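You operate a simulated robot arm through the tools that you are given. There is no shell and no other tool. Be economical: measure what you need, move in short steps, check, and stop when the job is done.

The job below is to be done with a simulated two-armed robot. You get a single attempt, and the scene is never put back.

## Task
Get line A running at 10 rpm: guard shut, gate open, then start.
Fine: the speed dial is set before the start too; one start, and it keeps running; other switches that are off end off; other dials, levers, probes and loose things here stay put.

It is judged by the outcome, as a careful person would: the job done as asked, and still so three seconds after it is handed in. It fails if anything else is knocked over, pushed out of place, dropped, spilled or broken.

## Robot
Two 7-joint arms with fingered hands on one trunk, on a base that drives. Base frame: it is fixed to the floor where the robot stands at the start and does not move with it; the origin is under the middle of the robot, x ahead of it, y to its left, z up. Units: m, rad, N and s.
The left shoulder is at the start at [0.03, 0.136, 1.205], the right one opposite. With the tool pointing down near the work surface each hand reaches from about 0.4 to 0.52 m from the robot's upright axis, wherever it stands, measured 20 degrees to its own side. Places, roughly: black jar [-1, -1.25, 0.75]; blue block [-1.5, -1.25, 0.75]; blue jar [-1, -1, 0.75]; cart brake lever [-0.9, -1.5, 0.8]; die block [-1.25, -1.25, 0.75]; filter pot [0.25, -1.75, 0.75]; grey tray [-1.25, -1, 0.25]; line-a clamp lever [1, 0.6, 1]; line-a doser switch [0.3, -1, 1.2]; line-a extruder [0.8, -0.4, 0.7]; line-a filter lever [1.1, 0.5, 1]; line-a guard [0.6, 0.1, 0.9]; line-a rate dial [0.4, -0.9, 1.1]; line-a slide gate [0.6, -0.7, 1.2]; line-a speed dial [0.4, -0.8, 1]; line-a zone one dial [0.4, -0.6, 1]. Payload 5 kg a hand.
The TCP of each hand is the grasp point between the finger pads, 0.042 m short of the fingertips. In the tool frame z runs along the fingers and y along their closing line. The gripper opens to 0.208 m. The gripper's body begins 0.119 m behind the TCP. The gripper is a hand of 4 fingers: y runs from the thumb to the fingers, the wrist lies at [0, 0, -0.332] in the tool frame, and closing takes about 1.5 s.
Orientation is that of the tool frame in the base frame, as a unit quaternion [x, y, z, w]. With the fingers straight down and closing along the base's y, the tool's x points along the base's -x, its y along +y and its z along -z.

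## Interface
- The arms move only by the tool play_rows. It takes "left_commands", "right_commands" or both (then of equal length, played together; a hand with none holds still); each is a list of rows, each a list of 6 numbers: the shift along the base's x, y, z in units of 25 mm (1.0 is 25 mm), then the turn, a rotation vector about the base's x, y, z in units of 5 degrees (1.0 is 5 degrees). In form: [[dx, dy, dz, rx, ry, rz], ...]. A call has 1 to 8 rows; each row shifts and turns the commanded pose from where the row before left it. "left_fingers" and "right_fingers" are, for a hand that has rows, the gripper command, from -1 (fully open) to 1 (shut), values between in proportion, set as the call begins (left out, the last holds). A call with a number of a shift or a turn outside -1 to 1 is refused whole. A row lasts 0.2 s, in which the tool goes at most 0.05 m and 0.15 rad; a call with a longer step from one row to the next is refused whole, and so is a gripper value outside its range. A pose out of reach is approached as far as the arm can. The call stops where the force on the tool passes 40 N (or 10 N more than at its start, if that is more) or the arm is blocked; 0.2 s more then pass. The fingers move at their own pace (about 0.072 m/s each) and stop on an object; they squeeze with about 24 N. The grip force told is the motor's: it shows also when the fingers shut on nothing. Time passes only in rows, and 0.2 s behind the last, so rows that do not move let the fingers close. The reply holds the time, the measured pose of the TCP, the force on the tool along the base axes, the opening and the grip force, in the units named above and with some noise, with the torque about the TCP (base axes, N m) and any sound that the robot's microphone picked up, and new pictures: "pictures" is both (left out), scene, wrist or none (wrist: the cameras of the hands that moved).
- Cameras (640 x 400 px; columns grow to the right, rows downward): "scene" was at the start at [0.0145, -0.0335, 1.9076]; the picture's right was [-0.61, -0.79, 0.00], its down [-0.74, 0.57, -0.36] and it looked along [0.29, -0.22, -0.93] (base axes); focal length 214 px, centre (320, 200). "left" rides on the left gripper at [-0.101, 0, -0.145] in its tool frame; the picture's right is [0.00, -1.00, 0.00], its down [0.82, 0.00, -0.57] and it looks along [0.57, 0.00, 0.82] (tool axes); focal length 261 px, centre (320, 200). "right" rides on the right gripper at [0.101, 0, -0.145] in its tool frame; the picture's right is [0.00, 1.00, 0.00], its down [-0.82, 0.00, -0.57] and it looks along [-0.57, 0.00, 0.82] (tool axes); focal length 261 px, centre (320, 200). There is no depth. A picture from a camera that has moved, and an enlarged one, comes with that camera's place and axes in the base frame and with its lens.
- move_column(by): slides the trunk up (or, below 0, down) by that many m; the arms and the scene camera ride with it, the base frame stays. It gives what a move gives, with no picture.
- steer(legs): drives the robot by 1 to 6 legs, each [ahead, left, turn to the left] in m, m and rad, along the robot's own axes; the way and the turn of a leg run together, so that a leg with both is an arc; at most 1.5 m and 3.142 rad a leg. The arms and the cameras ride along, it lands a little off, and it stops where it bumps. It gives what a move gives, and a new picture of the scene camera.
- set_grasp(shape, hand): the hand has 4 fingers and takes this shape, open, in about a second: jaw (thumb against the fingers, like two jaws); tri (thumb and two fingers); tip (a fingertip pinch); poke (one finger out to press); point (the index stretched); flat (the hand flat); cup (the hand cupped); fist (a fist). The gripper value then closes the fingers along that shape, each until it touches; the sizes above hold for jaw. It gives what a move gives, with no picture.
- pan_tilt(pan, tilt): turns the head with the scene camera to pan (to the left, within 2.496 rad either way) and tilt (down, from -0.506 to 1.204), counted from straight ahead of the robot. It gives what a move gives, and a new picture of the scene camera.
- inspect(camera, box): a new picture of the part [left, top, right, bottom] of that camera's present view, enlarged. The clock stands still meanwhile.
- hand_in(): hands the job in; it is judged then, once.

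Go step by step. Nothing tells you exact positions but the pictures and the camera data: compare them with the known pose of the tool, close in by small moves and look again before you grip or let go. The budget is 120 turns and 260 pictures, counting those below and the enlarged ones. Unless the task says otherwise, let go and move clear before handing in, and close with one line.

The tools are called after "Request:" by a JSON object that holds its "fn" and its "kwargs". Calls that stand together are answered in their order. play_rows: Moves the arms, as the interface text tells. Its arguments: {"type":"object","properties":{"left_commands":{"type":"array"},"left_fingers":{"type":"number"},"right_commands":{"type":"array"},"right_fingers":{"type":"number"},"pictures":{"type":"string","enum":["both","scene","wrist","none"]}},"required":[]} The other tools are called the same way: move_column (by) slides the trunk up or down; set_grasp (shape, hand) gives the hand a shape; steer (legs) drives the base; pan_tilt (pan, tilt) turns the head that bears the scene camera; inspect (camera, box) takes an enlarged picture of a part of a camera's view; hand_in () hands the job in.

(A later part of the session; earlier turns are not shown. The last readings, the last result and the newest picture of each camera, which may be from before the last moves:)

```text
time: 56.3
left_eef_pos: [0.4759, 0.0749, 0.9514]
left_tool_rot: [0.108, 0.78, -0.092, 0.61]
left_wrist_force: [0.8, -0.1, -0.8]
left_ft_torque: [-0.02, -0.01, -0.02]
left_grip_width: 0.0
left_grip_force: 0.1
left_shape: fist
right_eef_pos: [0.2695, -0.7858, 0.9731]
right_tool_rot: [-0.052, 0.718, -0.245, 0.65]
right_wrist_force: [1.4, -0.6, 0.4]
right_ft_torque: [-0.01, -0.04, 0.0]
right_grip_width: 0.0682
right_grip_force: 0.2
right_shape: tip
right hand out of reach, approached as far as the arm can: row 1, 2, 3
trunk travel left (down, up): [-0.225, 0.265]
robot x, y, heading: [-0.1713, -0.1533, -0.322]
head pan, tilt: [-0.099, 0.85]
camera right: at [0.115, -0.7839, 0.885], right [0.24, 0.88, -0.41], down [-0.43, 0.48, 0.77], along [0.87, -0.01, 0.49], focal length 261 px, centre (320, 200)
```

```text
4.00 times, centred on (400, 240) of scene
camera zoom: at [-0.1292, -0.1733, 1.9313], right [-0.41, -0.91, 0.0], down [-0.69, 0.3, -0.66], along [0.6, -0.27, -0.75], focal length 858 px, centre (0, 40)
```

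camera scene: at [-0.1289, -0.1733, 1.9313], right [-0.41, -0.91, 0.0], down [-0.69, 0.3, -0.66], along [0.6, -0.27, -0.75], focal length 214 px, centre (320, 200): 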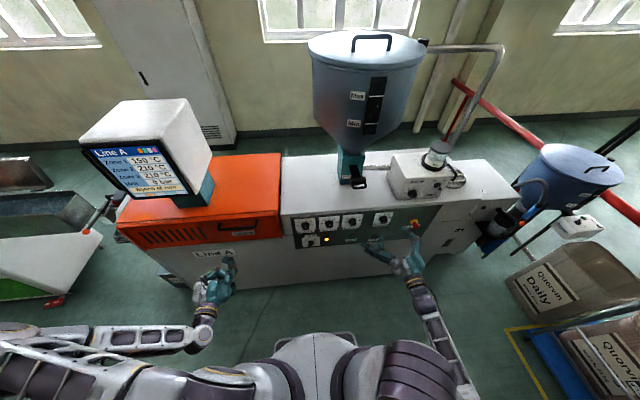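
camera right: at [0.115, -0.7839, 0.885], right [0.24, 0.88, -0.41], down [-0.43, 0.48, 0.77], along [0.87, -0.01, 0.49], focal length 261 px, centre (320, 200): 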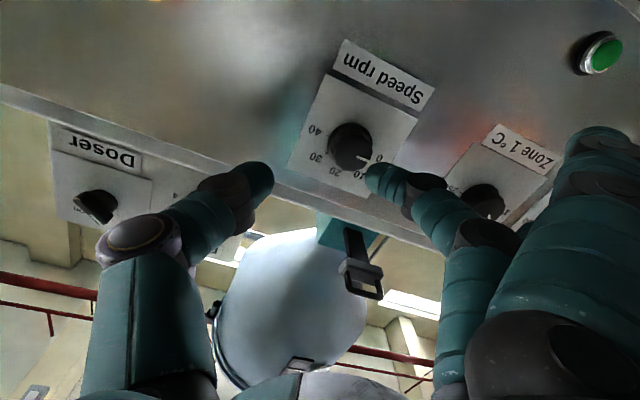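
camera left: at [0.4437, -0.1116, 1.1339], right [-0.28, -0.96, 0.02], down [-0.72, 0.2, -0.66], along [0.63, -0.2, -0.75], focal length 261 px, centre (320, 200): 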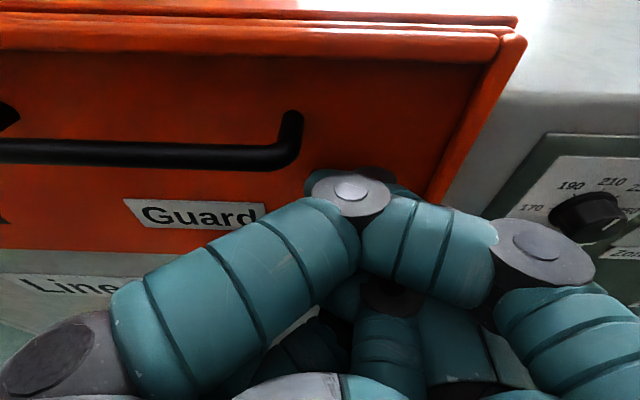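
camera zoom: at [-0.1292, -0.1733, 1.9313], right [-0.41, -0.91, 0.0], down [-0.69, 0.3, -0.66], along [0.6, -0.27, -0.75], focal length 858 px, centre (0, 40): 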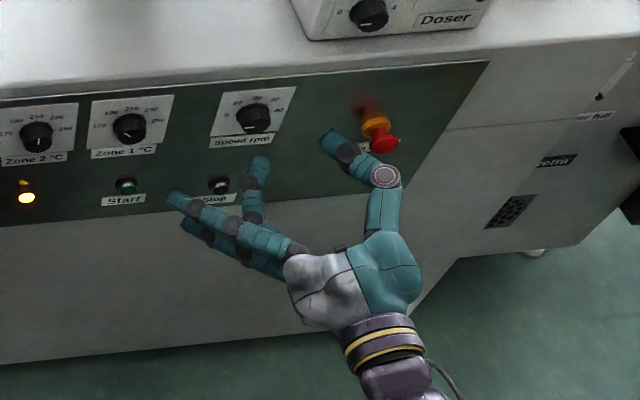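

Negative roll hits the limit, so I undo it and will grip at zero roll and turn positive from there.

Request:
{"fn": "play_rows", "kwargs": {"right_commands": [[-0.19, 0.06, 0, 0.95, -0.31, 0], [-0.19, 0.06, 0, 0.95, -0.31, 0], [0, 0, 0, 0.95, -0.31, 0], [0, 0, 0, 0.95, -0.31, 0], [0, 0, 0, 0.95, -0.31, 0], [0, 0, 0, 0, 0, 0]], "pictures": "wrist"}}

Request:
{"fn": "inspect", "kwargs": {"camera": "scene", "box": [320, 190, 480, 290]}}

```text
time: 57.7
left_eef_pos: [0.4768, 0.0749, 0.9505]
left_tool_rot: [0.107, 0.78, -0.092, 0.609]
left_wrist_force: [-0.1, -0.8, 0.3]
left_ft_torque: [0.0, -0.05, 0.04]
left_grip_width: 0.0
left_grip_force: 0.0
left_shape: fist
right_eef_pos: [0.2598, -0.7816, 0.9727]
right_tool_rot: [0.104, 0.707, -0.097, 0.693]
right_wrist_force: [0.4, 0.2, -0.2]
right_ft_torque: [-0.01, -0.01, 0.0]
right_grip_width: 0.0681
right_grip_force: 0.1
right_shape: tip
trunk travel left (down, up): [-0.225, 0.265]
robot x, y, heading: [-0.1712, -0.1527, -0.316]
head pan, tilt: [-0.099, 0.85]
camera right: at [0.1188, -0.7398, 0.8735], right [0.28, 0.96, 0.01], down [-0.53, 0.15, 0.83], along [0.8, -0.24, 0.55], focal length 261 px, centre (320, 200)
```

right: 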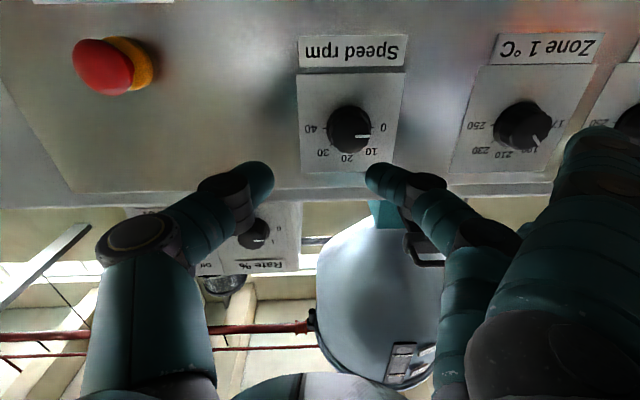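

```text
4.00 times, centred on (400, 240) of scene
camera zoom: at [-0.129, -0.1735, 1.9313], right [-0.41, -0.91, 0.0], down [-0.69, 0.31, -0.66], along [0.6, -0.27, -0.75], focal length 858 px, centre (0, 40)
```

zoom: 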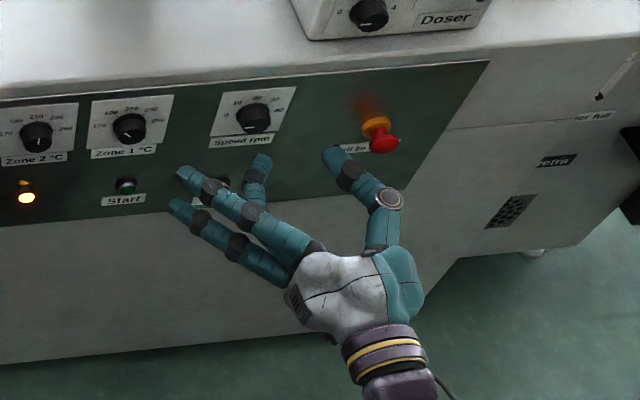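

Hand centred on its pinch axis, but the spread spare fingers of the "tip" shape come near zone 1 and the buttons. I try the "tri" shape instead and look.

Request:
{"fn": "set_grasp", "kwargs": {"hand": "right", "shape": "tri"}}

Request:
{"fn": "play_rows", "kwargs": {"right_commands": [[0.1, 0.32, -0.2, 0, 0, 0], [0.1, 0.32, -0.2, 0, 0, 0], [0.1, 0.32, -0.2, 0, 0, 0], [0.1, 0.32, 0, 0, 0, 0], [0, 0, 0, 0, 0, 0]], "right_fingers": 0.3, "pictures": "wrist"}}

Request:
{"fn": "inspect", "kwargs": {"camera": "scene", "box": [320, 190, 480, 290]}}

```text
time: 58.6
left_eef_pos: [0.4754, 0.0766, 0.95]
left_tool_rot: [0.108, 0.78, -0.093, 0.61]
left_wrist_force: [0.0, -1.2, -0.2]
left_ft_torque: [-0.03, 0.02, -0.04]
left_grip_width: 0.0
left_grip_force: 0.1
left_shape: fist
right_eef_pos: [0.2601, -0.783, 0.9732]
right_tool_rot: [0.104, 0.707, -0.098, 0.692]
right_wrist_force: [-0.6, -0.4, 0.7]
right_ft_torque: [0.02, 0.0, 0.01]
right_grip_width: 0.208
right_grip_force: 0.1
right_shape: tri
trunk travel left (down, up): [-0.225, 0.265]
robot x, y, heading: [-0.1711, -0.1508, -0.32]
head pan, tilt: [-0.099, 0.85]
```

```text
time: 59.8
left_eef_pos: [0.4767, 0.0751, 0.951]
left_tool_rot: [0.108, 0.78, -0.092, 0.61]
left_wrist_force: [0.3, 0.3, -1.1]
left_ft_torque: [-0.02, -0.01, -0.06]
left_grip_width: 0.0002
left_grip_force: 0.0
left_shape: fist
right_eef_pos: [0.2646, -0.7636, 0.9713]
right_tool_rot: [0.1, 0.703, -0.094, 0.698]
right_wrist_force: [-1.3, -0.4, -0.5]
right_ft_torque: [0.0, 0.05, 0.0]
right_grip_width: 0.0734
right_grip_force: 0.0
right_shape: tri
right hand out of reach, approached as far as the arm can: row 1, 2, 3, 4
trunk travel left (down, up): [-0.225, 0.265]
robot x, y, heading: [-0.1728, -0.1481, -0.317]
head pan, tilt: [-0.099, 0.85]
camera right: at [0.1256, -0.7227, 0.8703], right [0.27, 0.96, 0.01], down [-0.55, 0.15, 0.82], along [0.79, -0.23, 0.57], focal length 261 px, centre (320, 200)
```

right: 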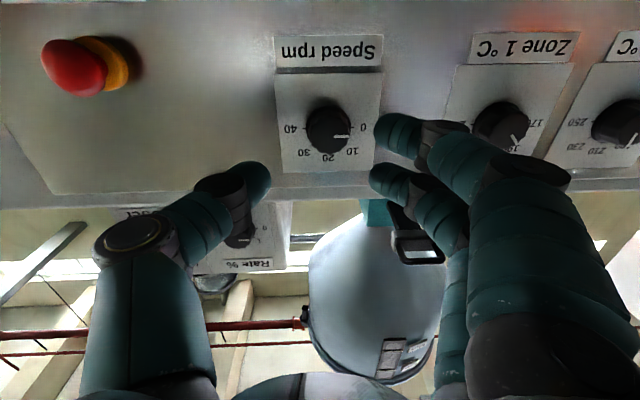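

```text
4.00 times, centred on (400, 240) of scene
camera zoom: at [-0.129, -0.1735, 1.9313], right [-0.41, -0.91, 0.0], down [-0.69, 0.31, -0.66], along [0.6, -0.27, -0.75], focal length 858 px, centre (0, 40)
```

zoom: 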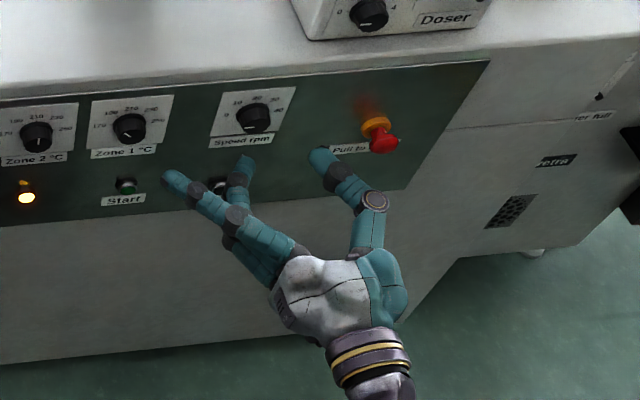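

Still a stray finger; the plain jaw keeps all fingers together, so I'll use that, and nudge the base left to centre on the dial.

Request:
{"fn": "set_grasp", "kwargs": {"hand": "right", "shape": "jaw"}}

Request:
{"fn": "steer", "kwargs": {"legs": [[0, 0.025, 0]]}}

Request:
{"fn": "play_rows", "kwargs": {"right_commands": [[0.1, -0.03, -0.2, 0, 0, 0], [0.1, -0.03, -0.2, 0, 0, 0], [0, 0, 0, 0, 0, 0], [0, 0, 0, 0, 0, 0]], "right_fingers": 0.3, "pictures": "wrist"}}

Request:
{"fn": "inspect", "kwargs": {"camera": "scene", "box": [320, 190, 480, 290]}}

```text
time: 60.7
left_eef_pos: [0.4771, 0.0755, 0.9506]
left_tool_rot: [0.108, 0.78, -0.092, 0.609]
left_wrist_force: [-1.3, 0.8, -0.5]
left_ft_torque: [-0.02, 0.03, -0.02]
left_grip_width: 0.0
left_grip_force: 0.1
left_shape: fist
right_eef_pos: [0.2664, -0.7632, 0.9702]
right_tool_rot: [0.1, 0.702, -0.095, 0.698]
right_wrist_force: [-0.1, 0.9, -0.3]
right_ft_torque: [-0.04, 0.01, 0.02]
right_grip_width: 0.2079
right_grip_force: 0.1
right_shape: jaw
trunk travel left (down, up): [-0.225, 0.265]
robot x, y, heading: [-0.1713, -0.1528, -0.318]
head pan, tilt: [-0.099, 0.85]
```

```text
time: 61.5
left_eef_pos: [0.4837, 0.1025, 0.9498]
left_tool_rot: [0.108, 0.78, -0.094, 0.609]
left_wrist_force: [-0.5, 1.1, -0.3]
left_ft_torque: [-0.07, -0.14, -0.19]
left_grip_width: 0.0002
left_grip_force: 0.0
left_shape: fist
right_eef_pos: [0.2748, -0.7384, 0.9716]
right_tool_rot: [0.099, 0.703, -0.095, 0.698]
right_wrist_force: [1.0, 2.4, 0.7]
right_ft_torque: [0.04, 0.09, -0.27]
right_grip_width: 0.208
right_grip_force: 0.0
right_shape: jaw
trunk travel left (down, up): [-0.225, 0.265]
robot x, y, heading: [-0.1625, -0.1332, -0.317]
head pan, tilt: [-0.099, 0.85]
camera scene: at [-0.12, -0.1465, 1.9313], right [-0.41, -0.91, 0.0], down [-0.69, 0.3, -0.66], along [0.6, -0.27, -0.75], focal length 214 px, centre (320, 200)
```

scene: 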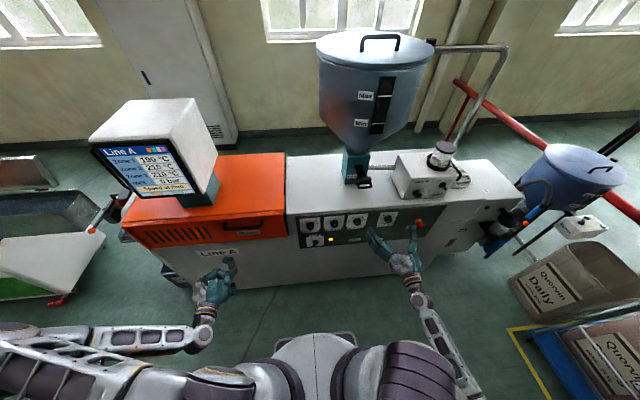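

```text
time: 62.5
left_eef_pos: [0.4847, 0.099, 0.9506]
left_tool_rot: [0.108, 0.78, -0.092, 0.609]
left_wrist_force: [-0.1, 0.2, 0.5]
left_ft_torque: [0.04, -0.01, 0.05]
left_grip_width: 0.0
left_grip_force: 0.1
left_shape: fist
right_eef_pos: [0.2793, -0.7412, 0.9609]
right_tool_rot: [0.099, 0.703, -0.093, 0.698]
right_wrist_force: [0.3, 0.3, 0.1]
right_ft_torque: [0.01, -0.03, 0.03]
right_grip_width: 0.0736
right_grip_force: 0.1
right_shape: jaw
trunk travel left (down, up): [-0.225, 0.265]
robot x, y, heading: [-0.167, -0.1299, -0.315]
head pan, tilt: [-0.099, 0.85]
camera right: at [0.1388, -0.7012, 0.86], right [0.27, 0.96, 0.01], down [-0.55, 0.14, 0.82], along [0.79, -0.23, 0.57], focal length 261 px, centre (320, 200)
```

right: 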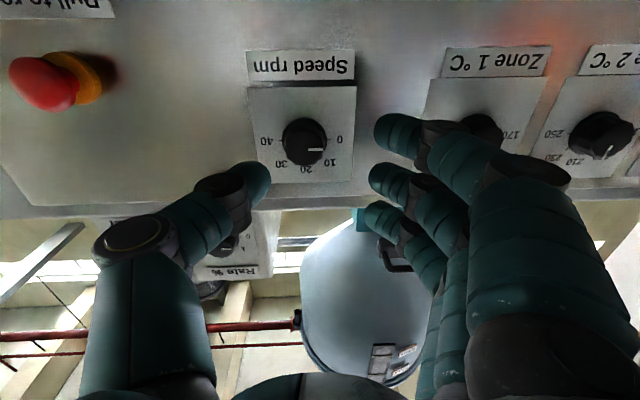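

```text
4.00 times, centred on (400, 240) of scene
camera zoom: at [-0.1213, -0.1505, 1.9313], right [-0.41, -0.91, 0.0], down [-0.69, 0.3, -0.66], along [0.6, -0.27, -0.75], focal length 858 px, centre (0, 40)
```

zoom: 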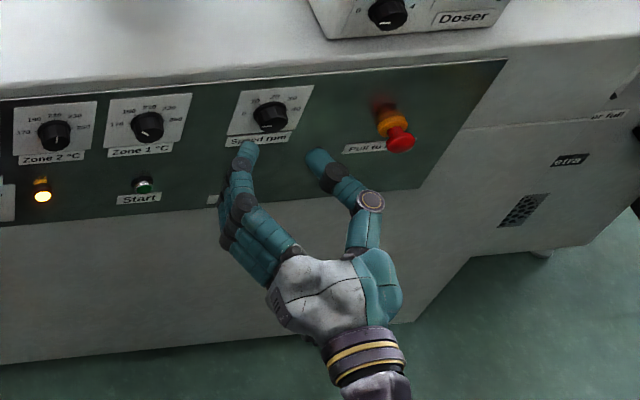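

Compact now. I correct 12 mm right and 9 mm down while advancing 50 mm around the knob.

Request:
{"fn": "play_rows", "kwargs": {"right_commands": [[0.0, -0.22, -0.15, 0, 0, 0], [0.1, -0.25, -0.15, 0, 0, 0], [0.4, -0.15, -0.06, 0, 0, 0], [0.4, -0.13, 0, 0, 0, 0], [0.4, -0.13, 0, 0, 0, 0], [0.4, -0.13, 0, 0, 0, 0], [0, 0, 0, 0, 0, 0]], "pictures": "wrist"}}

Request:
{"fn": "inspect", "kwargs": {"camera": "scene", "box": [340, 190, 440, 260]}}

```text
time: 64.1
left_eef_pos: [0.4835, 0.1001, 0.95]
left_tool_rot: [0.108, 0.78, -0.092, 0.61]
left_wrist_force: [0.7, 0.6, -0.4]
left_ft_torque: [-0.01, -0.01, 0.08]
left_grip_width: 0.0
left_grip_force: 0.0
left_shape: fist
right_eef_pos: [0.3215, -0.7675, 0.9523]
right_tool_rot: [0.1, 0.702, -0.095, 0.698]
right_wrist_force: [0.0, -0.2, 0.7]
right_ft_torque: [0.0, 0.04, -0.02]
right_grip_width: 0.0734
right_grip_force: 0.0
right_shape: jaw
trunk travel left (down, up): [-0.225, 0.265]
robot x, y, heading: [-0.1632, -0.1257, -0.316]
head pan, tilt: [-0.099, 0.85]
camera right: at [0.1808, -0.7265, 0.8512], right [0.27, 0.96, 0.01], down [-0.55, 0.15, 0.82], along [0.79, -0.23, 0.57], focal length 261 px, centre (320, 200)
```

right: 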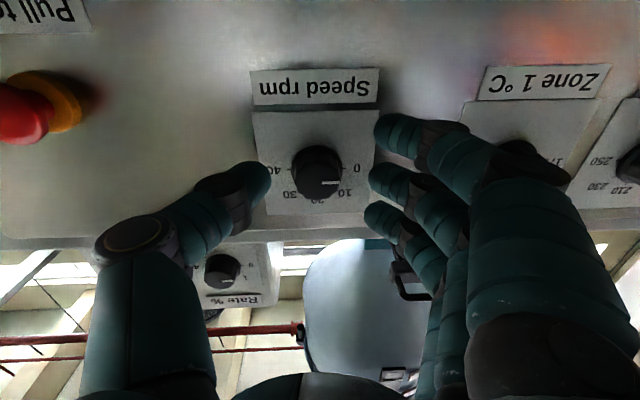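

```text
5.71 times, centred on (390, 225) of scene
camera zoom: at [-0.1216, -0.1502, 1.9313], right [-0.41, -0.91, 0.0], down [-0.69, 0.3, -0.66], along [0.6, -0.27, -0.75], focal length 1226 px, centre (-80, 57)
```

zoom: 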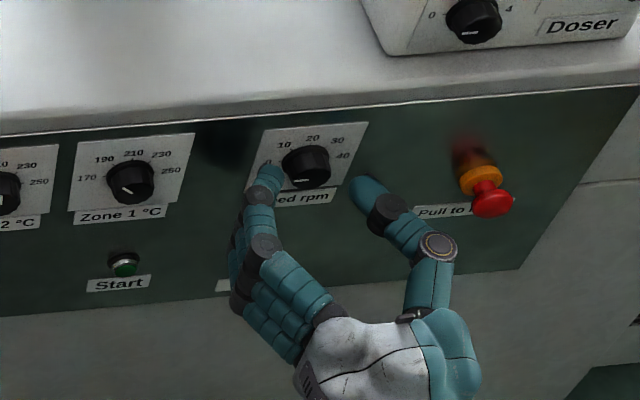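

Well centred around the knob. I advance 10 mm more and close gently.

Request:
{"fn": "play_rows", "kwargs": {"right_commands": [[0.2, -0.065, -0.08, 0, 0, 0], [0.2, -0.065, -0.08, 0, 0, 0], [0, 0, 0, 0, 0, 0]], "pictures": "none"}}

Request:
{"fn": "play_rows", "kwargs": {"right_commands": [[0, 0, 0, 0, 0, 0], [0, 0, 0, 0, 0, 0], [0, 0, 0, 0, 0, 0], [0, 0, 0, 0, 0, 0], [0, 0, 0, 0, 0, 0]], "right_fingers": 1, "pictures": "wrist"}}

Request:
{"fn": "inspect", "kwargs": {"camera": "scene", "box": [340, 190, 440, 260]}}

```text
time: 64.9
left_eef_pos: [0.4841, 0.099, 0.9499]
left_tool_rot: [0.108, 0.78, -0.092, 0.61]
left_wrist_force: [-0.6, 0.5, 0.7]
left_ft_torque: [0.03, -0.01, 0.1]
left_grip_width: 0.0002
left_grip_force: 0.0
left_shape: fist
right_eef_pos: [0.3312, -0.77, 0.9482]
right_tool_rot: [0.099, 0.702, -0.095, 0.698]
right_wrist_force: [-1.0, -0.1, 0.4]
right_ft_torque: [0.02, 0.03, 0.0]
right_grip_width: 0.0734
right_grip_force: 0.0
right_shape: jaw
trunk travel left (down, up): [-0.225, 0.265]
robot x, y, heading: [-0.1659, -0.1285, -0.313]
head pan, tilt: [-0.099, 0.85]
```

```text
time: 66.1
left_eef_pos: [0.4839, 0.0985, 0.9512]
left_tool_rot: [0.107, 0.78, -0.091, 0.61]
left_wrist_force: [-0.1, 0.4, -0.4]
left_ft_torque: [0.03, -0.02, 0.06]
left_grip_width: 0.0001
left_grip_force: 0.0
left_shape: fist
right_eef_pos: [0.3298, -0.7703, 0.947]
right_tool_rot: [0.099, 0.703, -0.094, 0.698]
right_wrist_force: [1.0, -4.5, 0.1]
right_ft_torque: [-0.01, 0.0, -0.01]
right_grip_width: 0.0168
right_grip_force: 23.4
right_shape: jaw
trunk travel left (down, up): [-0.225, 0.265]
robot x, y, heading: [-0.1637, -0.1307, -0.316]
head pan, tilt: [-0.099, 0.85]
camera right: at [0.1906, -0.73, 0.8472], right [0.27, 0.96, 0.01], down [-0.55, 0.15, 0.82], along [0.79, -0.23, 0.57], focal length 261 px, centre (320, 200)
```

right: 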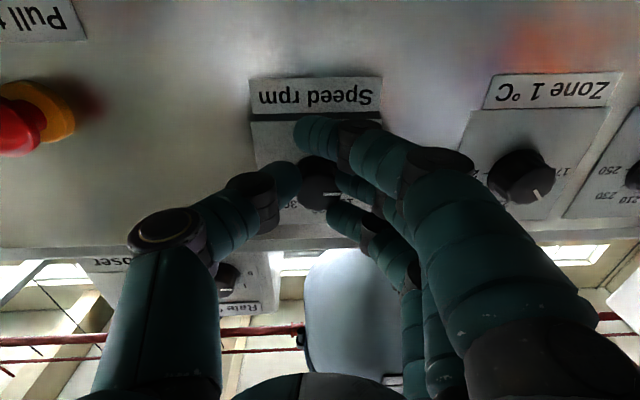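

```text
5.71 times, centred on (390, 225) of scene
camera zoom: at [-0.1211, -0.1508, 1.9313], right [-0.41, -0.91, 0.0], down [-0.69, 0.3, -0.66], along [0.6, -0.27, -0.75], focal length 1226 px, centre (-80, 57)
```

zoom: 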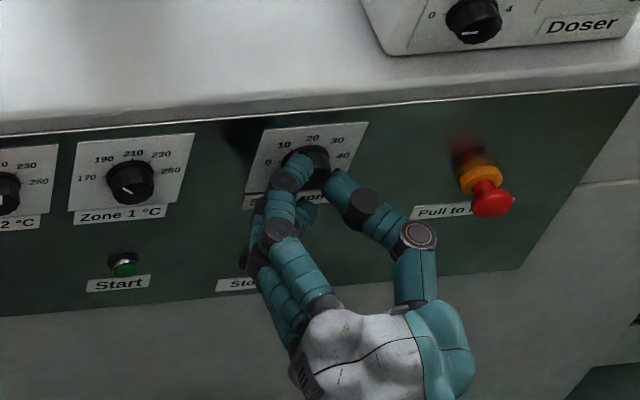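

The knob is held between thumb and middle finger. I turn +20° about the panel normal first and check.

Request:
{"fn": "play_rows", "kwargs": {"right_commands": [[0, 0, 0, 0.95, -0.31, 0], [0, 0, 0, 0.95, -0.31, 0], [0, 0, 0, 0.95, -0.31, 0], [0, 0, 0, 0.95, -0.31, 0]], "pictures": "wrist"}}

Request:
{"fn": "inspect", "kwargs": {"camera": "right", "box": [240, 60, 400, 260]}}

```text
time: 67.1
left_eef_pos: [0.4848, 0.1008, 0.9509]
left_tool_rot: [0.108, 0.78, -0.092, 0.61]
left_wrist_force: [-0.5, 0.5, -0.4]
left_ft_torque: [0.01, -0.03, 0.09]
left_grip_width: 0.0001
left_grip_force: 0.1
left_shape: fist
right_eef_pos: [0.3321, -0.7687, 0.9476]
right_tool_rot: [0.218, 0.67, 0.03, 0.709]
right_wrist_force: [1.7, 8.9, -0.3]
right_ft_torque: [-0.17, -0.09, 0.42]
right_grip_width: 0.0156
right_grip_force: 23.9
right_shape: jaw
trunk travel left (down, up): [-0.225, 0.265]
robot x, y, heading: [-0.1655, -0.1291, -0.315]
head pan, tilt: [-0.099, 0.85]
camera right: at [0.202, -0.695, 0.8518], right [0.25, 0.9, 0.35], down [-0.63, -0.12, 0.76], along [0.73, -0.41, 0.54], focal length 261 px, centre (320, 200)
```

right: 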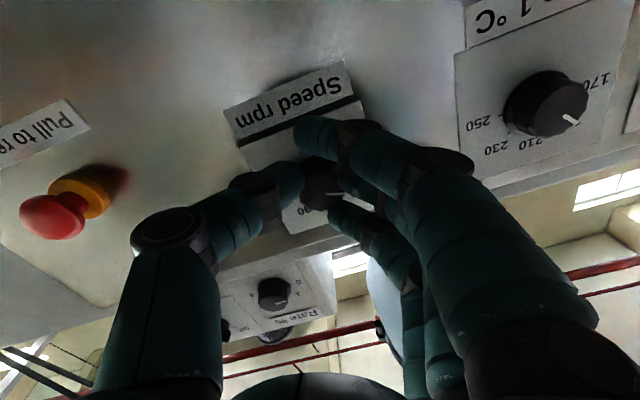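

```text
2.00 times, centred on (320, 160) of right
camera zoom: at [0.202, -0.695, 0.8518], right [0.25, 0.9, 0.35], down [-0.63, -0.12, 0.76], along [0.73, -0.41, 0.54], focal length 521 px, centre (320, 280)
```

zoom: 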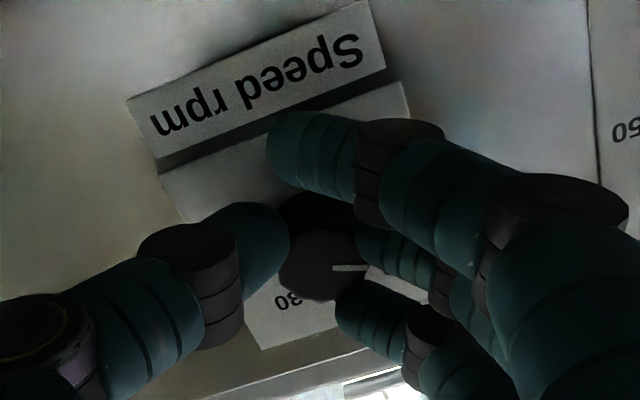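

The pointer turns with the hand. I continue the remaining 25°.

Request:
{"fn": "play_rows", "kwargs": {"right_commands": [[0, 0, 0, 0.95, -0.31, 0], [0, 0, 0, 0.95, -0.31, 0], [0, 0, 0, 0.95, -0.31, 0], [0, 0, 0, 0.95, -0.31, 0], [0, 0, 0, 0.95, -0.31, 0]], "pictures": "wrist"}}

Request:
{"fn": "inspect", "kwargs": {"camera": "right", "box": [240, 60, 400, 260]}}

Request:
{"fn": "inspect", "kwargs": {"camera": "scene", "box": [80, 110, 280, 230]}}

```text
time: 68.3
left_eef_pos: [0.4842, 0.1, 0.9514]
left_tool_rot: [0.108, 0.78, -0.093, 0.61]
left_wrist_force: [0.2, 0.6, -0.4]
left_ft_torque: [0.01, -0.03, 0.1]
left_grip_width: 0.0002
left_grip_force: 0.0
left_shape: fist
right_eef_pos: [0.3331, -0.768, 0.9495]
right_tool_rot: [0.356, 0.602, 0.18, 0.692]
right_wrist_force: [-2.8, 25.9, -1.3]
right_ft_torque: [-0.38, -0.02, 0.73]
right_grip_width: 0.0159
right_grip_force: 24.3
right_shape: jaw
trunk travel left (down, up): [-0.225, 0.265]
robot x, y, heading: [-0.1645, -0.13, -0.319]
head pan, tilt: [-0.099, 0.85]
camera right: at [0.2135, -0.6583, 0.8739], right [0.18, 0.68, 0.71], down [-0.72, -0.4, 0.56], along [0.67, -0.62, 0.42], focal length 261 px, centre (320, 200)
```

right: 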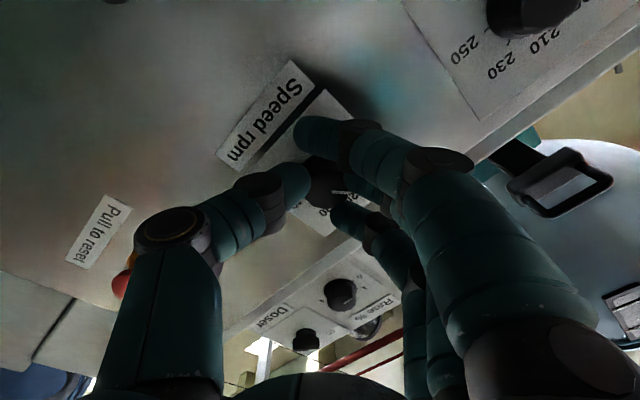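

```text
2.00 times, centred on (320, 160) of right
camera zoom: at [0.2135, -0.6583, 0.8739], right [0.18, 0.68, 0.71], down [-0.72, -0.4, 0.56], along [0.67, -0.62, 0.42], focal length 521 px, centre (320, 280)
```

zoom: 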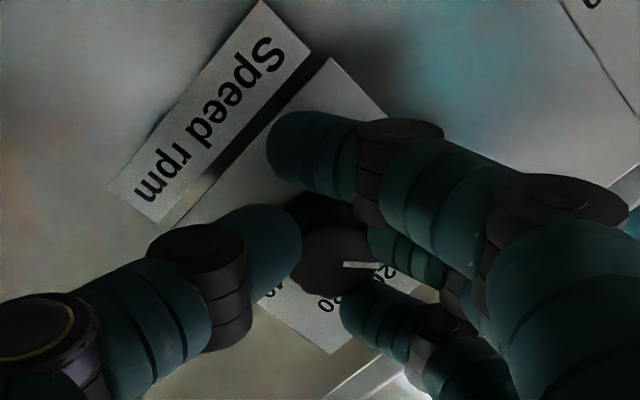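

```text
3.20 times, centred on (180, 170) of scene
camera zoom: at [-0.1212, -0.1476, 1.9313], right [-0.41, -0.91, 0.0], down [-0.69, 0.3, -0.66], along [0.6, -0.27, -0.75], focal length 686 px, centre (768, 296)
```

zoom: 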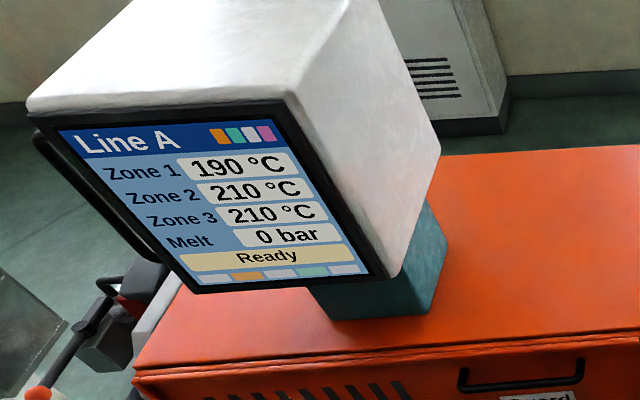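

The screen says "Ready", so the gate counts as open too. I let go, back off and read the dial.

Request:
{"fn": "play_rows", "kwargs": {"right_commands": [[0, 0, 0, 0, 0, 0], [0, 0, 0, 0, 0, 0], [0, 0, 0, 0, 0, 0], [-0.38, 0.12, 0, 0, 0, 0], [-0.57, 0.19, 0, 0, 0, 0], [-0.57, 0.19, 0, 0, 0, 0]], "right_fingers": 0.2, "pictures": "wrist"}}

Request:
{"fn": "inspect", "kwargs": {"camera": "right", "box": [240, 60, 400, 220]}}

Request:
{"fn": "inspect", "kwargs": {"camera": "scene", "box": [360, 200, 420, 240]}}

```text
time: 69.7
left_eef_pos: [0.4837, 0.1002, 0.9504]
left_tool_rot: [0.108, 0.78, -0.092, 0.61]
left_wrist_force: [1.0, -0.2, 0.4]
left_ft_torque: [0.05, 0.01, 0.08]
left_grip_width: 0.0
left_grip_force: 0.2
left_shape: fist
right_eef_pos: [0.2948, -0.7569, 0.9489]
right_tool_rot: [0.356, 0.601, 0.18, 0.692]
right_wrist_force: [-0.2, 0.2, 0.3]
right_ft_torque: [0.0, 0.02, 0.01]
right_grip_width: 0.0824
right_grip_force: 0.0
right_shape: jaw
trunk travel left (down, up): [-0.225, 0.265]
robot x, y, heading: [-0.1628, -0.1266, -0.32]
head pan, tilt: [-0.099, 0.85]
camera right: at [0.1766, -0.6484, 0.8736], right [0.18, 0.68, 0.71], down [-0.72, -0.4, 0.56], along [0.67, -0.62, 0.42], focal length 261 px, centre (320, 200)
```

right: 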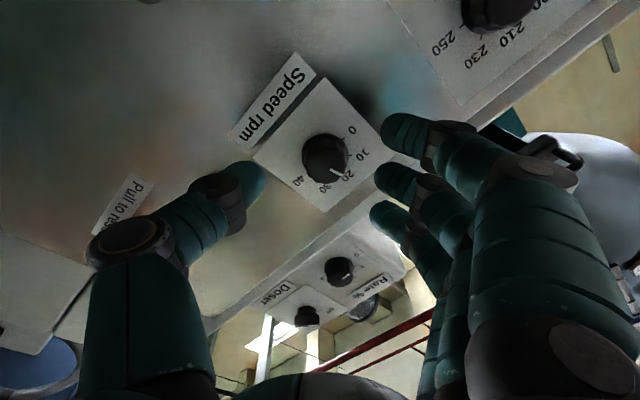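

```text
2.50 times, centred on (320, 140) of right
camera zoom: at [0.1766, -0.6484, 0.8736], right [0.18, 0.68, 0.71], down [-0.72, -0.4, 0.56], along [0.67, -0.62, 0.42], focal length 652 px, centre (320, 350)
```

zoom: 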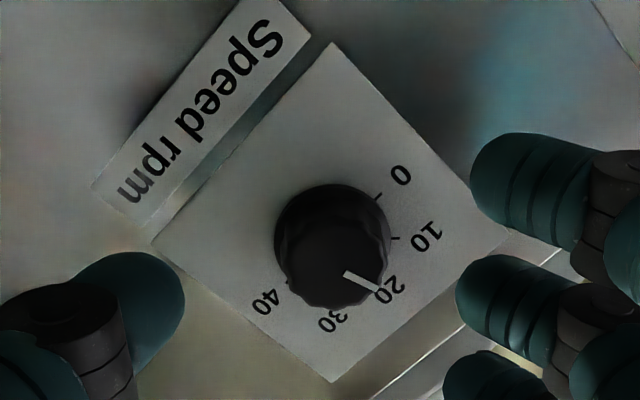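

```text
10.00 times, centred on (390, 220) of scene
camera zoom: at [-0.1213, -0.1501, 1.9313], right [-0.41, -0.91, 0.0], down [-0.69, 0.3, -0.66], along [0.6, -0.27, -0.75], focal length 2145 px, centre (-380, 0)
```

zoom: 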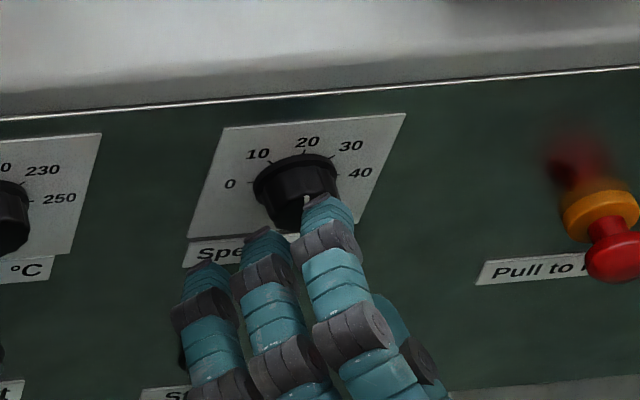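

Letting go seems to have dragged the knob past 10. I back off further to read it from the scene camera.

Request:
{"fn": "play_rows", "kwargs": {"right_commands": [[-0.57, 0.19, -0.5, 0, 0, 0], [-0.57, 0.19, -0.7, 0, 0, 0], [-0.3, 0.1, -1, 0, 0, 0]], "pictures": "wrist"}}

Request:
{"fn": "inspect", "kwargs": {"camera": "scene", "box": [360, 200, 420, 240]}}

Request:
{"fn": "inspect", "kwargs": {"camera": "right", "box": [240, 60, 400, 220]}}

```text
time: 70.5
left_eef_pos: [0.4839, 0.099, 0.9504]
left_tool_rot: [0.108, 0.78, -0.092, 0.609]
left_wrist_force: [0.8, -0.2, -0.4]
left_ft_torque: [0.04, -0.01, 0.13]
left_grip_width: 0.0
left_grip_force: 0.0
left_shape: fist
right_eef_pos: [0.2578, -0.7441, 0.893]
right_tool_rot: [0.358, 0.601, 0.179, 0.692]
right_wrist_force: [0.4, -0.2, 0.2]
right_ft_torque: [-0.04, 0.01, 0.03]
right_grip_width: 0.0826
right_grip_force: 0.1
right_shape: jaw
trunk travel left (down, up): [-0.225, 0.265]
robot x, y, heading: [-0.1627, -0.1317, -0.32]
head pan, tilt: [-0.099, 0.85]
camera right: at [0.1397, -0.6357, 0.8183], right [0.18, 0.68, 0.71], down [-0.72, -0.4, 0.56], along [0.67, -0.62, 0.42], focal length 261 px, centre (320, 200)
```

right: 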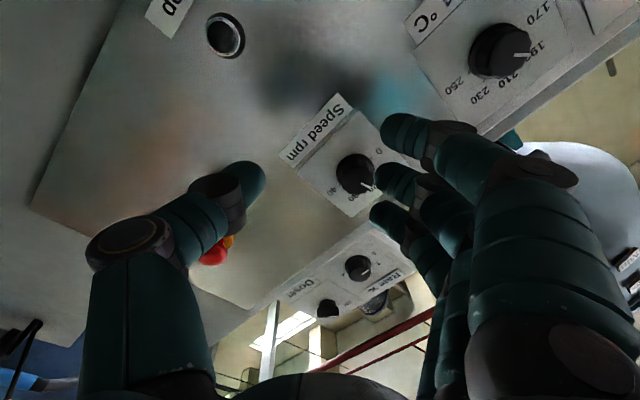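

```text
10.00 times, centred on (390, 220) of scene
camera zoom: at [-0.1209, -0.1509, 1.9312], right [-0.41, -0.91, 0.0], down [-0.69, 0.31, -0.66], along [0.6, -0.27, -0.75], focal length 2145 px, centre (-380, 0)
```

zoom: 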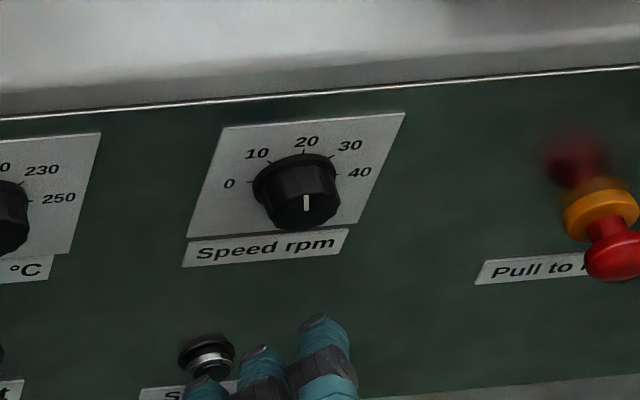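

```text
2.50 times, centred on (320, 140) of right
camera zoom: at [0.1397, -0.6357, 0.8183], right [0.18, 0.68, 0.71], down [-0.72, -0.4, 0.56], along [0.67, -0.62, 0.42], focal length 652 px, centre (320, 350)
```

zoom: 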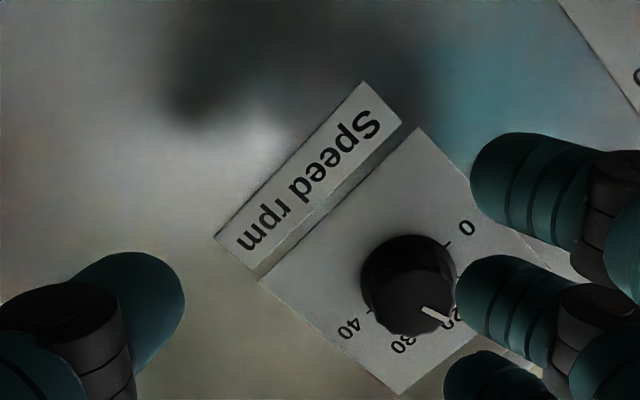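

Dial reads about 17. I go back to regrip at this roll, check centring, and turn it back about 33°.

Request:
{"fn": "play_rows", "kwargs": {"right_commands": [[0, 0, 1, 0, 0, 0], [0, 0, 1, 0, 0, 0], [0.47, -0.155, 0.2, 0, 0, 0], [0.57, -0.19, 0, 0, 0, 0], [0.57, -0.19, 0, 0, 0, 0], [0.57, -0.19, 0, 0, 0, 0], [0.2, -0.065, 0, 0, 0, 0]], "right_fingers": 0.3, "pictures": "wrist"}}

Request:
{"fn": "inspect", "kwargs": {"camera": "right", "box": [240, 100, 400, 240]}}

Request:
{"fn": "inspect", "kwargs": {"camera": "scene", "box": [360, 200, 420, 240]}}

```text
time: 72.1
left_eef_pos: [0.4855, 0.0995, 0.9511]
left_tool_rot: [0.108, 0.78, -0.092, 0.61]
left_wrist_force: [0.5, -1.0, 0.7]
left_ft_torque: [0.03, 0.01, 0.1]
left_grip_width: 0.0001
left_grip_force: 0.1
left_shape: fist
right_eef_pos: [0.3164, -0.7651, 0.9479]
right_tool_rot: [0.357, 0.601, 0.18, 0.692]
right_wrist_force: [-0.3, -0.5, 0.1]
right_ft_torque: [0.03, 0.02, 0.03]
right_grip_width: 0.0734
right_grip_force: 0.1
right_shape: jaw
trunk travel left (down, up): [-0.225, 0.265]
robot x, y, heading: [-0.1672, -0.1286, -0.316]
head pan, tilt: [-0.099, 0.85]
camera right: at [0.1986, -0.6558, 0.8729], right [0.18, 0.68, 0.71], down [-0.72, -0.4, 0.56], along [0.67, -0.62, 0.42], focal length 261 px, centre (320, 200)
```

right: 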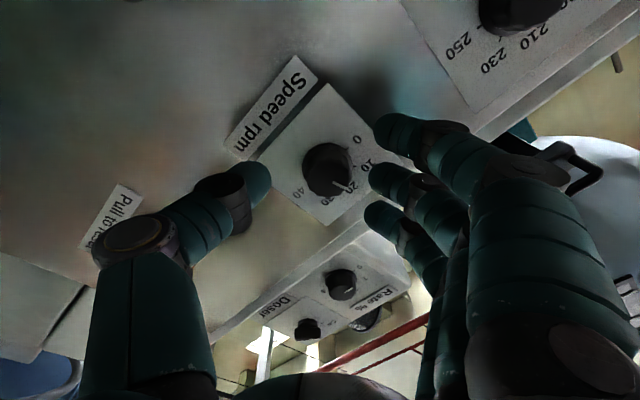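

```text
2.86 times, centred on (320, 170) of right
camera zoom: at [0.1986, -0.6558, 0.8729], right [0.18, 0.68, 0.71], down [-0.72, -0.4, 0.56], along [0.67, -0.62, 0.42], focal length 745 px, centre (320, 286)
```

zoom: 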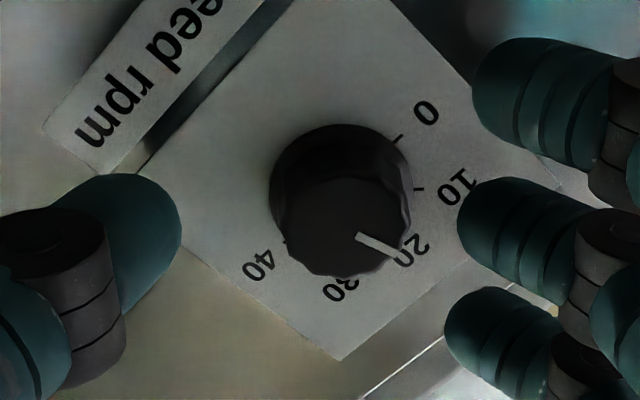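

```text
10.00 times, centred on (390, 220) of scene
camera zoom: at [-0.1212, -0.1505, 1.9313], right [-0.41, -0.91, 0.0], down [-0.69, 0.3, -0.66], along [0.6, -0.27, -0.75], focal length 2145 px, centre (-380, 0)
```

zoom: 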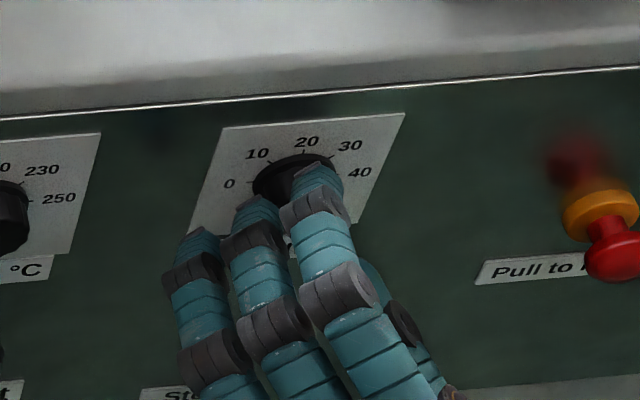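

The knob sits ~5 mm toward the fingers' side, which explains the side force. I correct, advance and grip.

Request:
{"fn": "play_rows", "kwargs": {"right_commands": [[0.04, 0.15, 0.15, 0, 0, 0], [0.28, -0.09, 0, 0, 0, 0], [0.28, -0.09, 0, 0, 0, 0]], "pictures": "none"}}

Request:
{"fn": "play_rows", "kwargs": {"right_commands": [[0, 0, 0, 0, 0, 0], [0, 0, 0, 0, 0, 0], [0, 0, 0, 0, 0, 0], [0, 0, 0, 0, 0, 0], [0, 0, 0, 0, 0, 0]], "right_fingers": 1, "pictures": "wrist"}}

Request:
{"fn": "inspect", "kwargs": {"camera": "right", "box": [240, 100, 400, 240]}}

```text
time: 72.9
left_eef_pos: [0.4833, 0.1004, 0.9508]
left_tool_rot: [0.108, 0.78, -0.092, 0.609]
left_wrist_force: [-0.1, 0.6, -1.0]
left_ft_torque: [0.02, -0.04, 0.08]
left_grip_width: 0.0001
left_grip_force: 0.1
left_shape: fist
right_eef_pos: [0.3328, -0.7658, 0.9517]
right_tool_rot: [0.357, 0.601, 0.18, 0.692]
right_wrist_force: [0.0, 1.1, 0.1]
right_ft_torque: [0.0, -0.01, -0.03]
right_grip_width: 0.0734
right_grip_force: 0.0
right_shape: jaw
trunk travel left (down, up): [-0.225, 0.265]
robot x, y, heading: [-0.1619, -0.127, -0.313]
head pan, tilt: [-0.099, 0.85]
```

```text
time: 74.1
left_eef_pos: [0.4848, 0.1002, 0.9509]
left_tool_rot: [0.109, 0.781, -0.092, 0.608]
left_wrist_force: [0.6, -0.2, -0.9]
left_ft_torque: [0.02, 0.01, 0.06]
left_grip_width: 0.0
left_grip_force: 0.1
left_shape: fist
right_eef_pos: [0.3329, -0.7655, 0.9509]
right_tool_rot: [0.357, 0.601, 0.18, 0.692]
right_wrist_force: [1.4, -3.7, -2.9]
right_ft_torque: [0.04, 0.09, -0.01]
right_grip_width: 0.0149
right_grip_force: 24.0
right_shape: jaw
trunk travel left (down, up): [-0.225, 0.265]
robot x, y, heading: [-0.1626, -0.1298, -0.321]
head pan, tilt: [-0.099, 0.85]
camera right: at [0.214, -0.6573, 0.8762], right [0.18, 0.68, 0.71], down [-0.72, -0.4, 0.56], along [0.67, -0.62, 0.42], focal length 261 px, centre (320, 200)
```

right: 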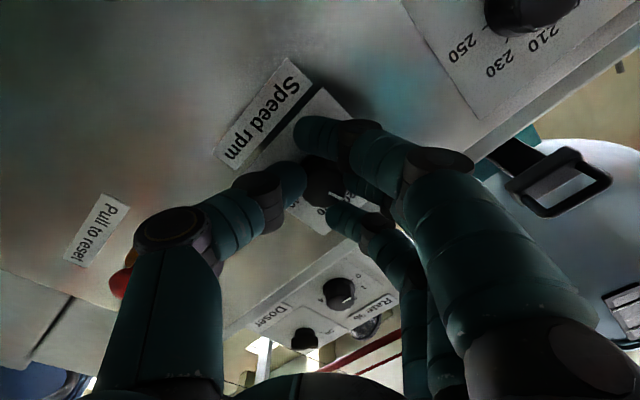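

```text
2.86 times, centred on (320, 170) of right
camera zoom: at [0.214, -0.6573, 0.8762], right [0.18, 0.68, 0.71], down [-0.72, -0.4, 0.56], along [0.67, -0.62, 0.42], focal length 745 px, centre (320, 286)
```

zoom: 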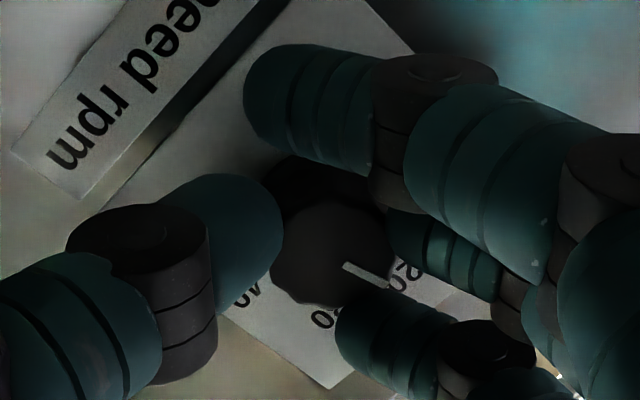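

Grip with small side forces. I turn back −33°.

Request:
{"fn": "play_rows", "kwargs": {"right_commands": [[0, 0, 0, -0.95, 0.31, 0], [0, 0, 0, -0.95, 0.31, 0], [0, 0, 0, -0.95, 0.31, 0], [0, 0, 0, -0.95, 0.31, 0], [0, 0, 0, -0.95, 0.31, 0], [0, 0, 0, -0.95, 0.31, 0], [0, 0, 0, -0.57, 0.19, 0], [0, 0, 0, 0, 0, 0]], "pictures": "wrist"}}

Request:
{"fn": "inspect", "kwargs": {"camera": "right", "box": [240, 100, 400, 240]}}

Request:
{"fn": "inspect", "kwargs": {"camera": "scene", "box": [360, 200, 420, 240]}}

```text
time: 75.9
left_eef_pos: [0.4832, 0.0981, 0.9513]
left_tool_rot: [0.109, 0.78, -0.092, 0.61]
left_wrist_force: [0.0, 0.6, 0.3]
left_ft_torque: [0.03, 0.0, 0.06]
left_grip_width: 0.0001
left_grip_force: 0.2
left_shape: fist
right_eef_pos: [0.3309, -0.7676, 0.95]
right_tool_rot: [0.173, 0.686, -0.022, 0.707]
right_wrist_force: [-10.8, -22.2, -1.6]
right_ft_torque: [0.28, 0.03, -0.9]
right_grip_width: 0.0152
right_grip_force: 24.4
right_shape: jaw
trunk travel left (down, up): [-0.225, 0.265]
robot x, y, heading: [-0.1673, -0.132, -0.316]
head pan, tilt: [-0.099, 0.85]
camera right: at [0.1968, -0.7072, 0.8511], right [0.27, 0.94, 0.22], down [-0.6, -0.02, 0.8], along [0.76, -0.34, 0.56], focal length 261 px, centre (320, 200)
```

right: 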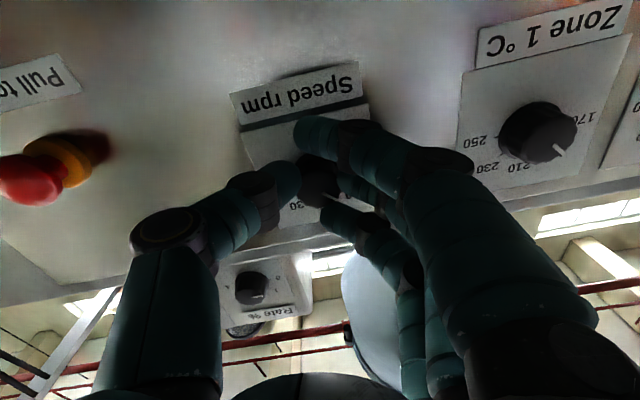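

```text
2.86 times, centred on (320, 170) of right
camera zoom: at [0.1968, -0.7072, 0.8511], right [0.27, 0.94, 0.22], down [-0.6, -0.02, 0.8], along [0.76, -0.34, 0.56], focal length 745 px, centre (320, 286)
```

zoom: 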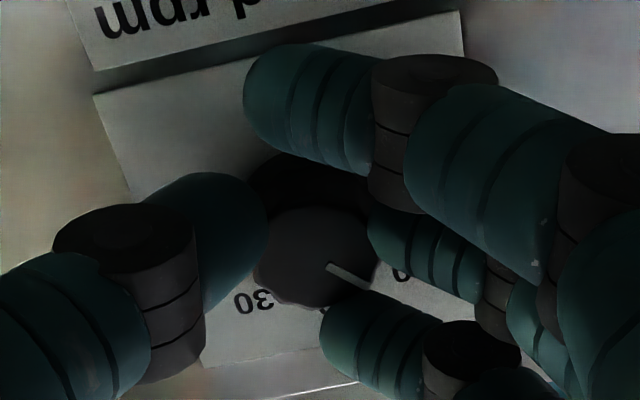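

```text
10.00 times, centred on (390, 220) of scene
camera zoom: at [-0.1223, -0.1529, 1.9313], right [-0.41, -0.91, 0.0], down [-0.69, 0.31, -0.66], along [0.6, -0.27, -0.75], focal length 2145 px, centre (-380, 0)
```

zoom: 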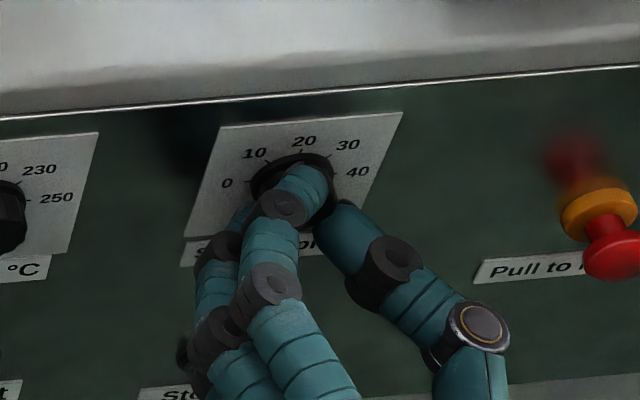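

The pointer now looks about at 10, but side force is 22 N. Before releasing I relieve it by easing the hand that way.

Request:
{"fn": "play_rows", "kwargs": {"right_commands": [[-0.04, -0.08, 0, 0, 0, 0], [-0.04, -0.08, 0, 0, 0, 0], [0, 0, 0, 0, 0, 0]], "pictures": "none"}}

Request:
{"fn": "inspect", "kwargs": {"camera": "right", "box": [240, 100, 400, 240]}}

```text
time: 76.7
left_eef_pos: [0.484, 0.0997, 0.952]
left_tool_rot: [0.108, 0.78, -0.092, 0.609]
left_wrist_force: [0.4, 0.7, -0.6]
left_ft_torque: [0.0, 0.01, 0.07]
left_grip_width: 0.0
left_grip_force: 0.0
left_shape: fist
right_eef_pos: [0.3304, -0.7696, 0.9501]
right_tool_rot: [0.171, 0.686, -0.02, 0.707]
right_wrist_force: [-8.1, -9.2, -4.7]
right_ft_torque: [0.22, 0.14, -0.38]
right_grip_width: 0.0149
right_grip_force: 24.1
right_shape: jaw
trunk travel left (down, up): [-0.225, 0.265]
robot x, y, heading: [-0.1626, -0.1285, -0.32]
head pan, tilt: [-0.099, 0.85]
```

```text
2.86 times, centred on (320, 170) of right
camera zoom: at [0.1962, -0.7089, 0.8513], right [0.26, 0.94, 0.22], down [-0.6, -0.02, 0.8], along [0.76, -0.34, 0.56], focal length 745 px, centre (320, 286)
```

zoom: 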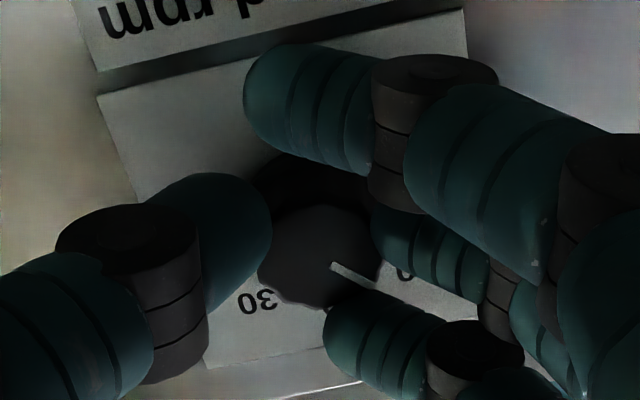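

Request:
{"fn": "play_rows", "kwargs": {"right_commands": [[-0.06, -0.1, -0.03, 0, 0, 0], [0, 0, 0, 0, 0, 0]], "pictures": "none"}}

Request:
{"fn": "play_rows", "kwargs": {"right_commands": [[0, 0, 0, 0, 0, 0], [0, 0, 0, 0, 0, 0], [0, 0, 0, 0, 0, 0]], "right_fingers": 0.3, "pictures": "wrist"}}

Request:
{"fn": "inspect", "kwargs": {"camera": "right", "box": [240, 100, 400, 240]}}

```text
time: 77.3
left_eef_pos: [0.4844, 0.0988, 0.9498]
left_tool_rot: [0.108, 0.781, -0.092, 0.609]
left_wrist_force: [0.1, 0.5, -0.5]
left_ft_torque: [0.0, 0.0, 0.08]
left_grip_width: 0.0
left_grip_force: 0.0
left_shape: fist
right_eef_pos: [0.3297, -0.7705, 0.9511]
right_tool_rot: [0.172, 0.686, -0.019, 0.707]
right_wrist_force: [-1.1, -0.9, -6.4]
right_ft_torque: [0.07, 0.13, 0.07]
right_grip_width: 0.0147
right_grip_force: 24.1
right_shape: jaw
trunk travel left (down, up): [-0.225, 0.265]
robot x, y, heading: [-0.1644, -0.1279, -0.314]
head pan, tilt: [-0.099, 0.85]
```

```text
time: 78.1
left_eef_pos: [0.4831, 0.0997, 0.9506]
left_tool_rot: [0.108, 0.78, -0.092, 0.609]
left_wrist_force: [0.5, 1.0, 0.5]
left_ft_torque: [0.01, 0.0, 0.08]
left_grip_width: 0.0
left_grip_force: 0.0
left_shape: fist
right_eef_pos: [0.3283, -0.7725, 0.9516]
right_tool_rot: [0.171, 0.686, -0.021, 0.707]
right_wrist_force: [0.7, 0.8, -0.1]
right_ft_torque: [-0.04, -0.01, -0.02]
right_grip_width: 0.0722
right_grip_force: 0.0
right_shape: jaw
trunk travel left (down, up): [-0.225, 0.265]
robot x, y, heading: [-0.1651, -0.1281, -0.315]
head pan, tilt: [-0.099, 0.85]
camera right: at [0.1948, -0.7117, 0.8515], right [0.26, 0.94, 0.22], down [-0.6, -0.02, 0.8], along [0.76, -0.34, 0.56], focal length 261 px, centre (320, 200)
```

right: 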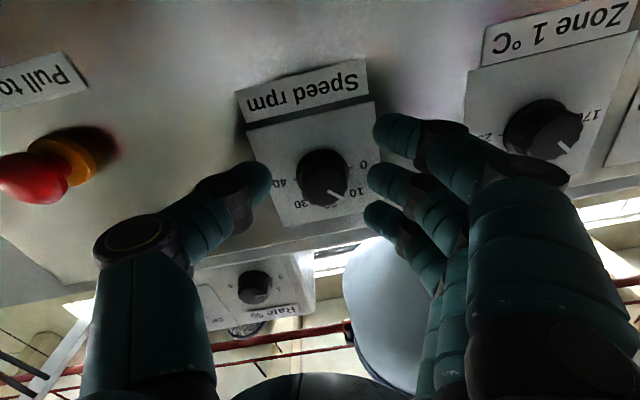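

```text
2.86 times, centred on (320, 170) of right
camera zoom: at [0.1948, -0.7117, 0.8515], right [0.26, 0.94, 0.22], down [-0.6, -0.02, 0.8], along [0.76, -0.34, 0.56], focal length 745 px, centre (320, 286)
```

zoom: 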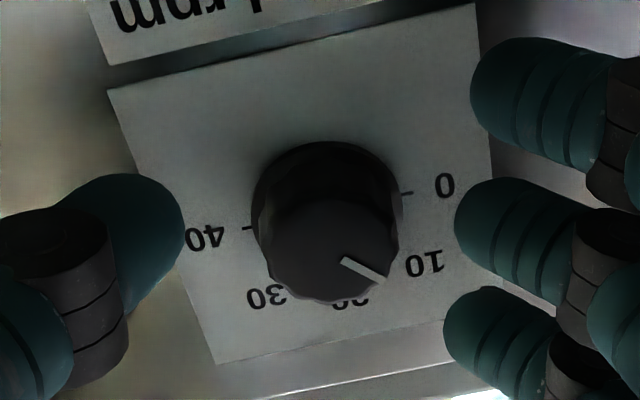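

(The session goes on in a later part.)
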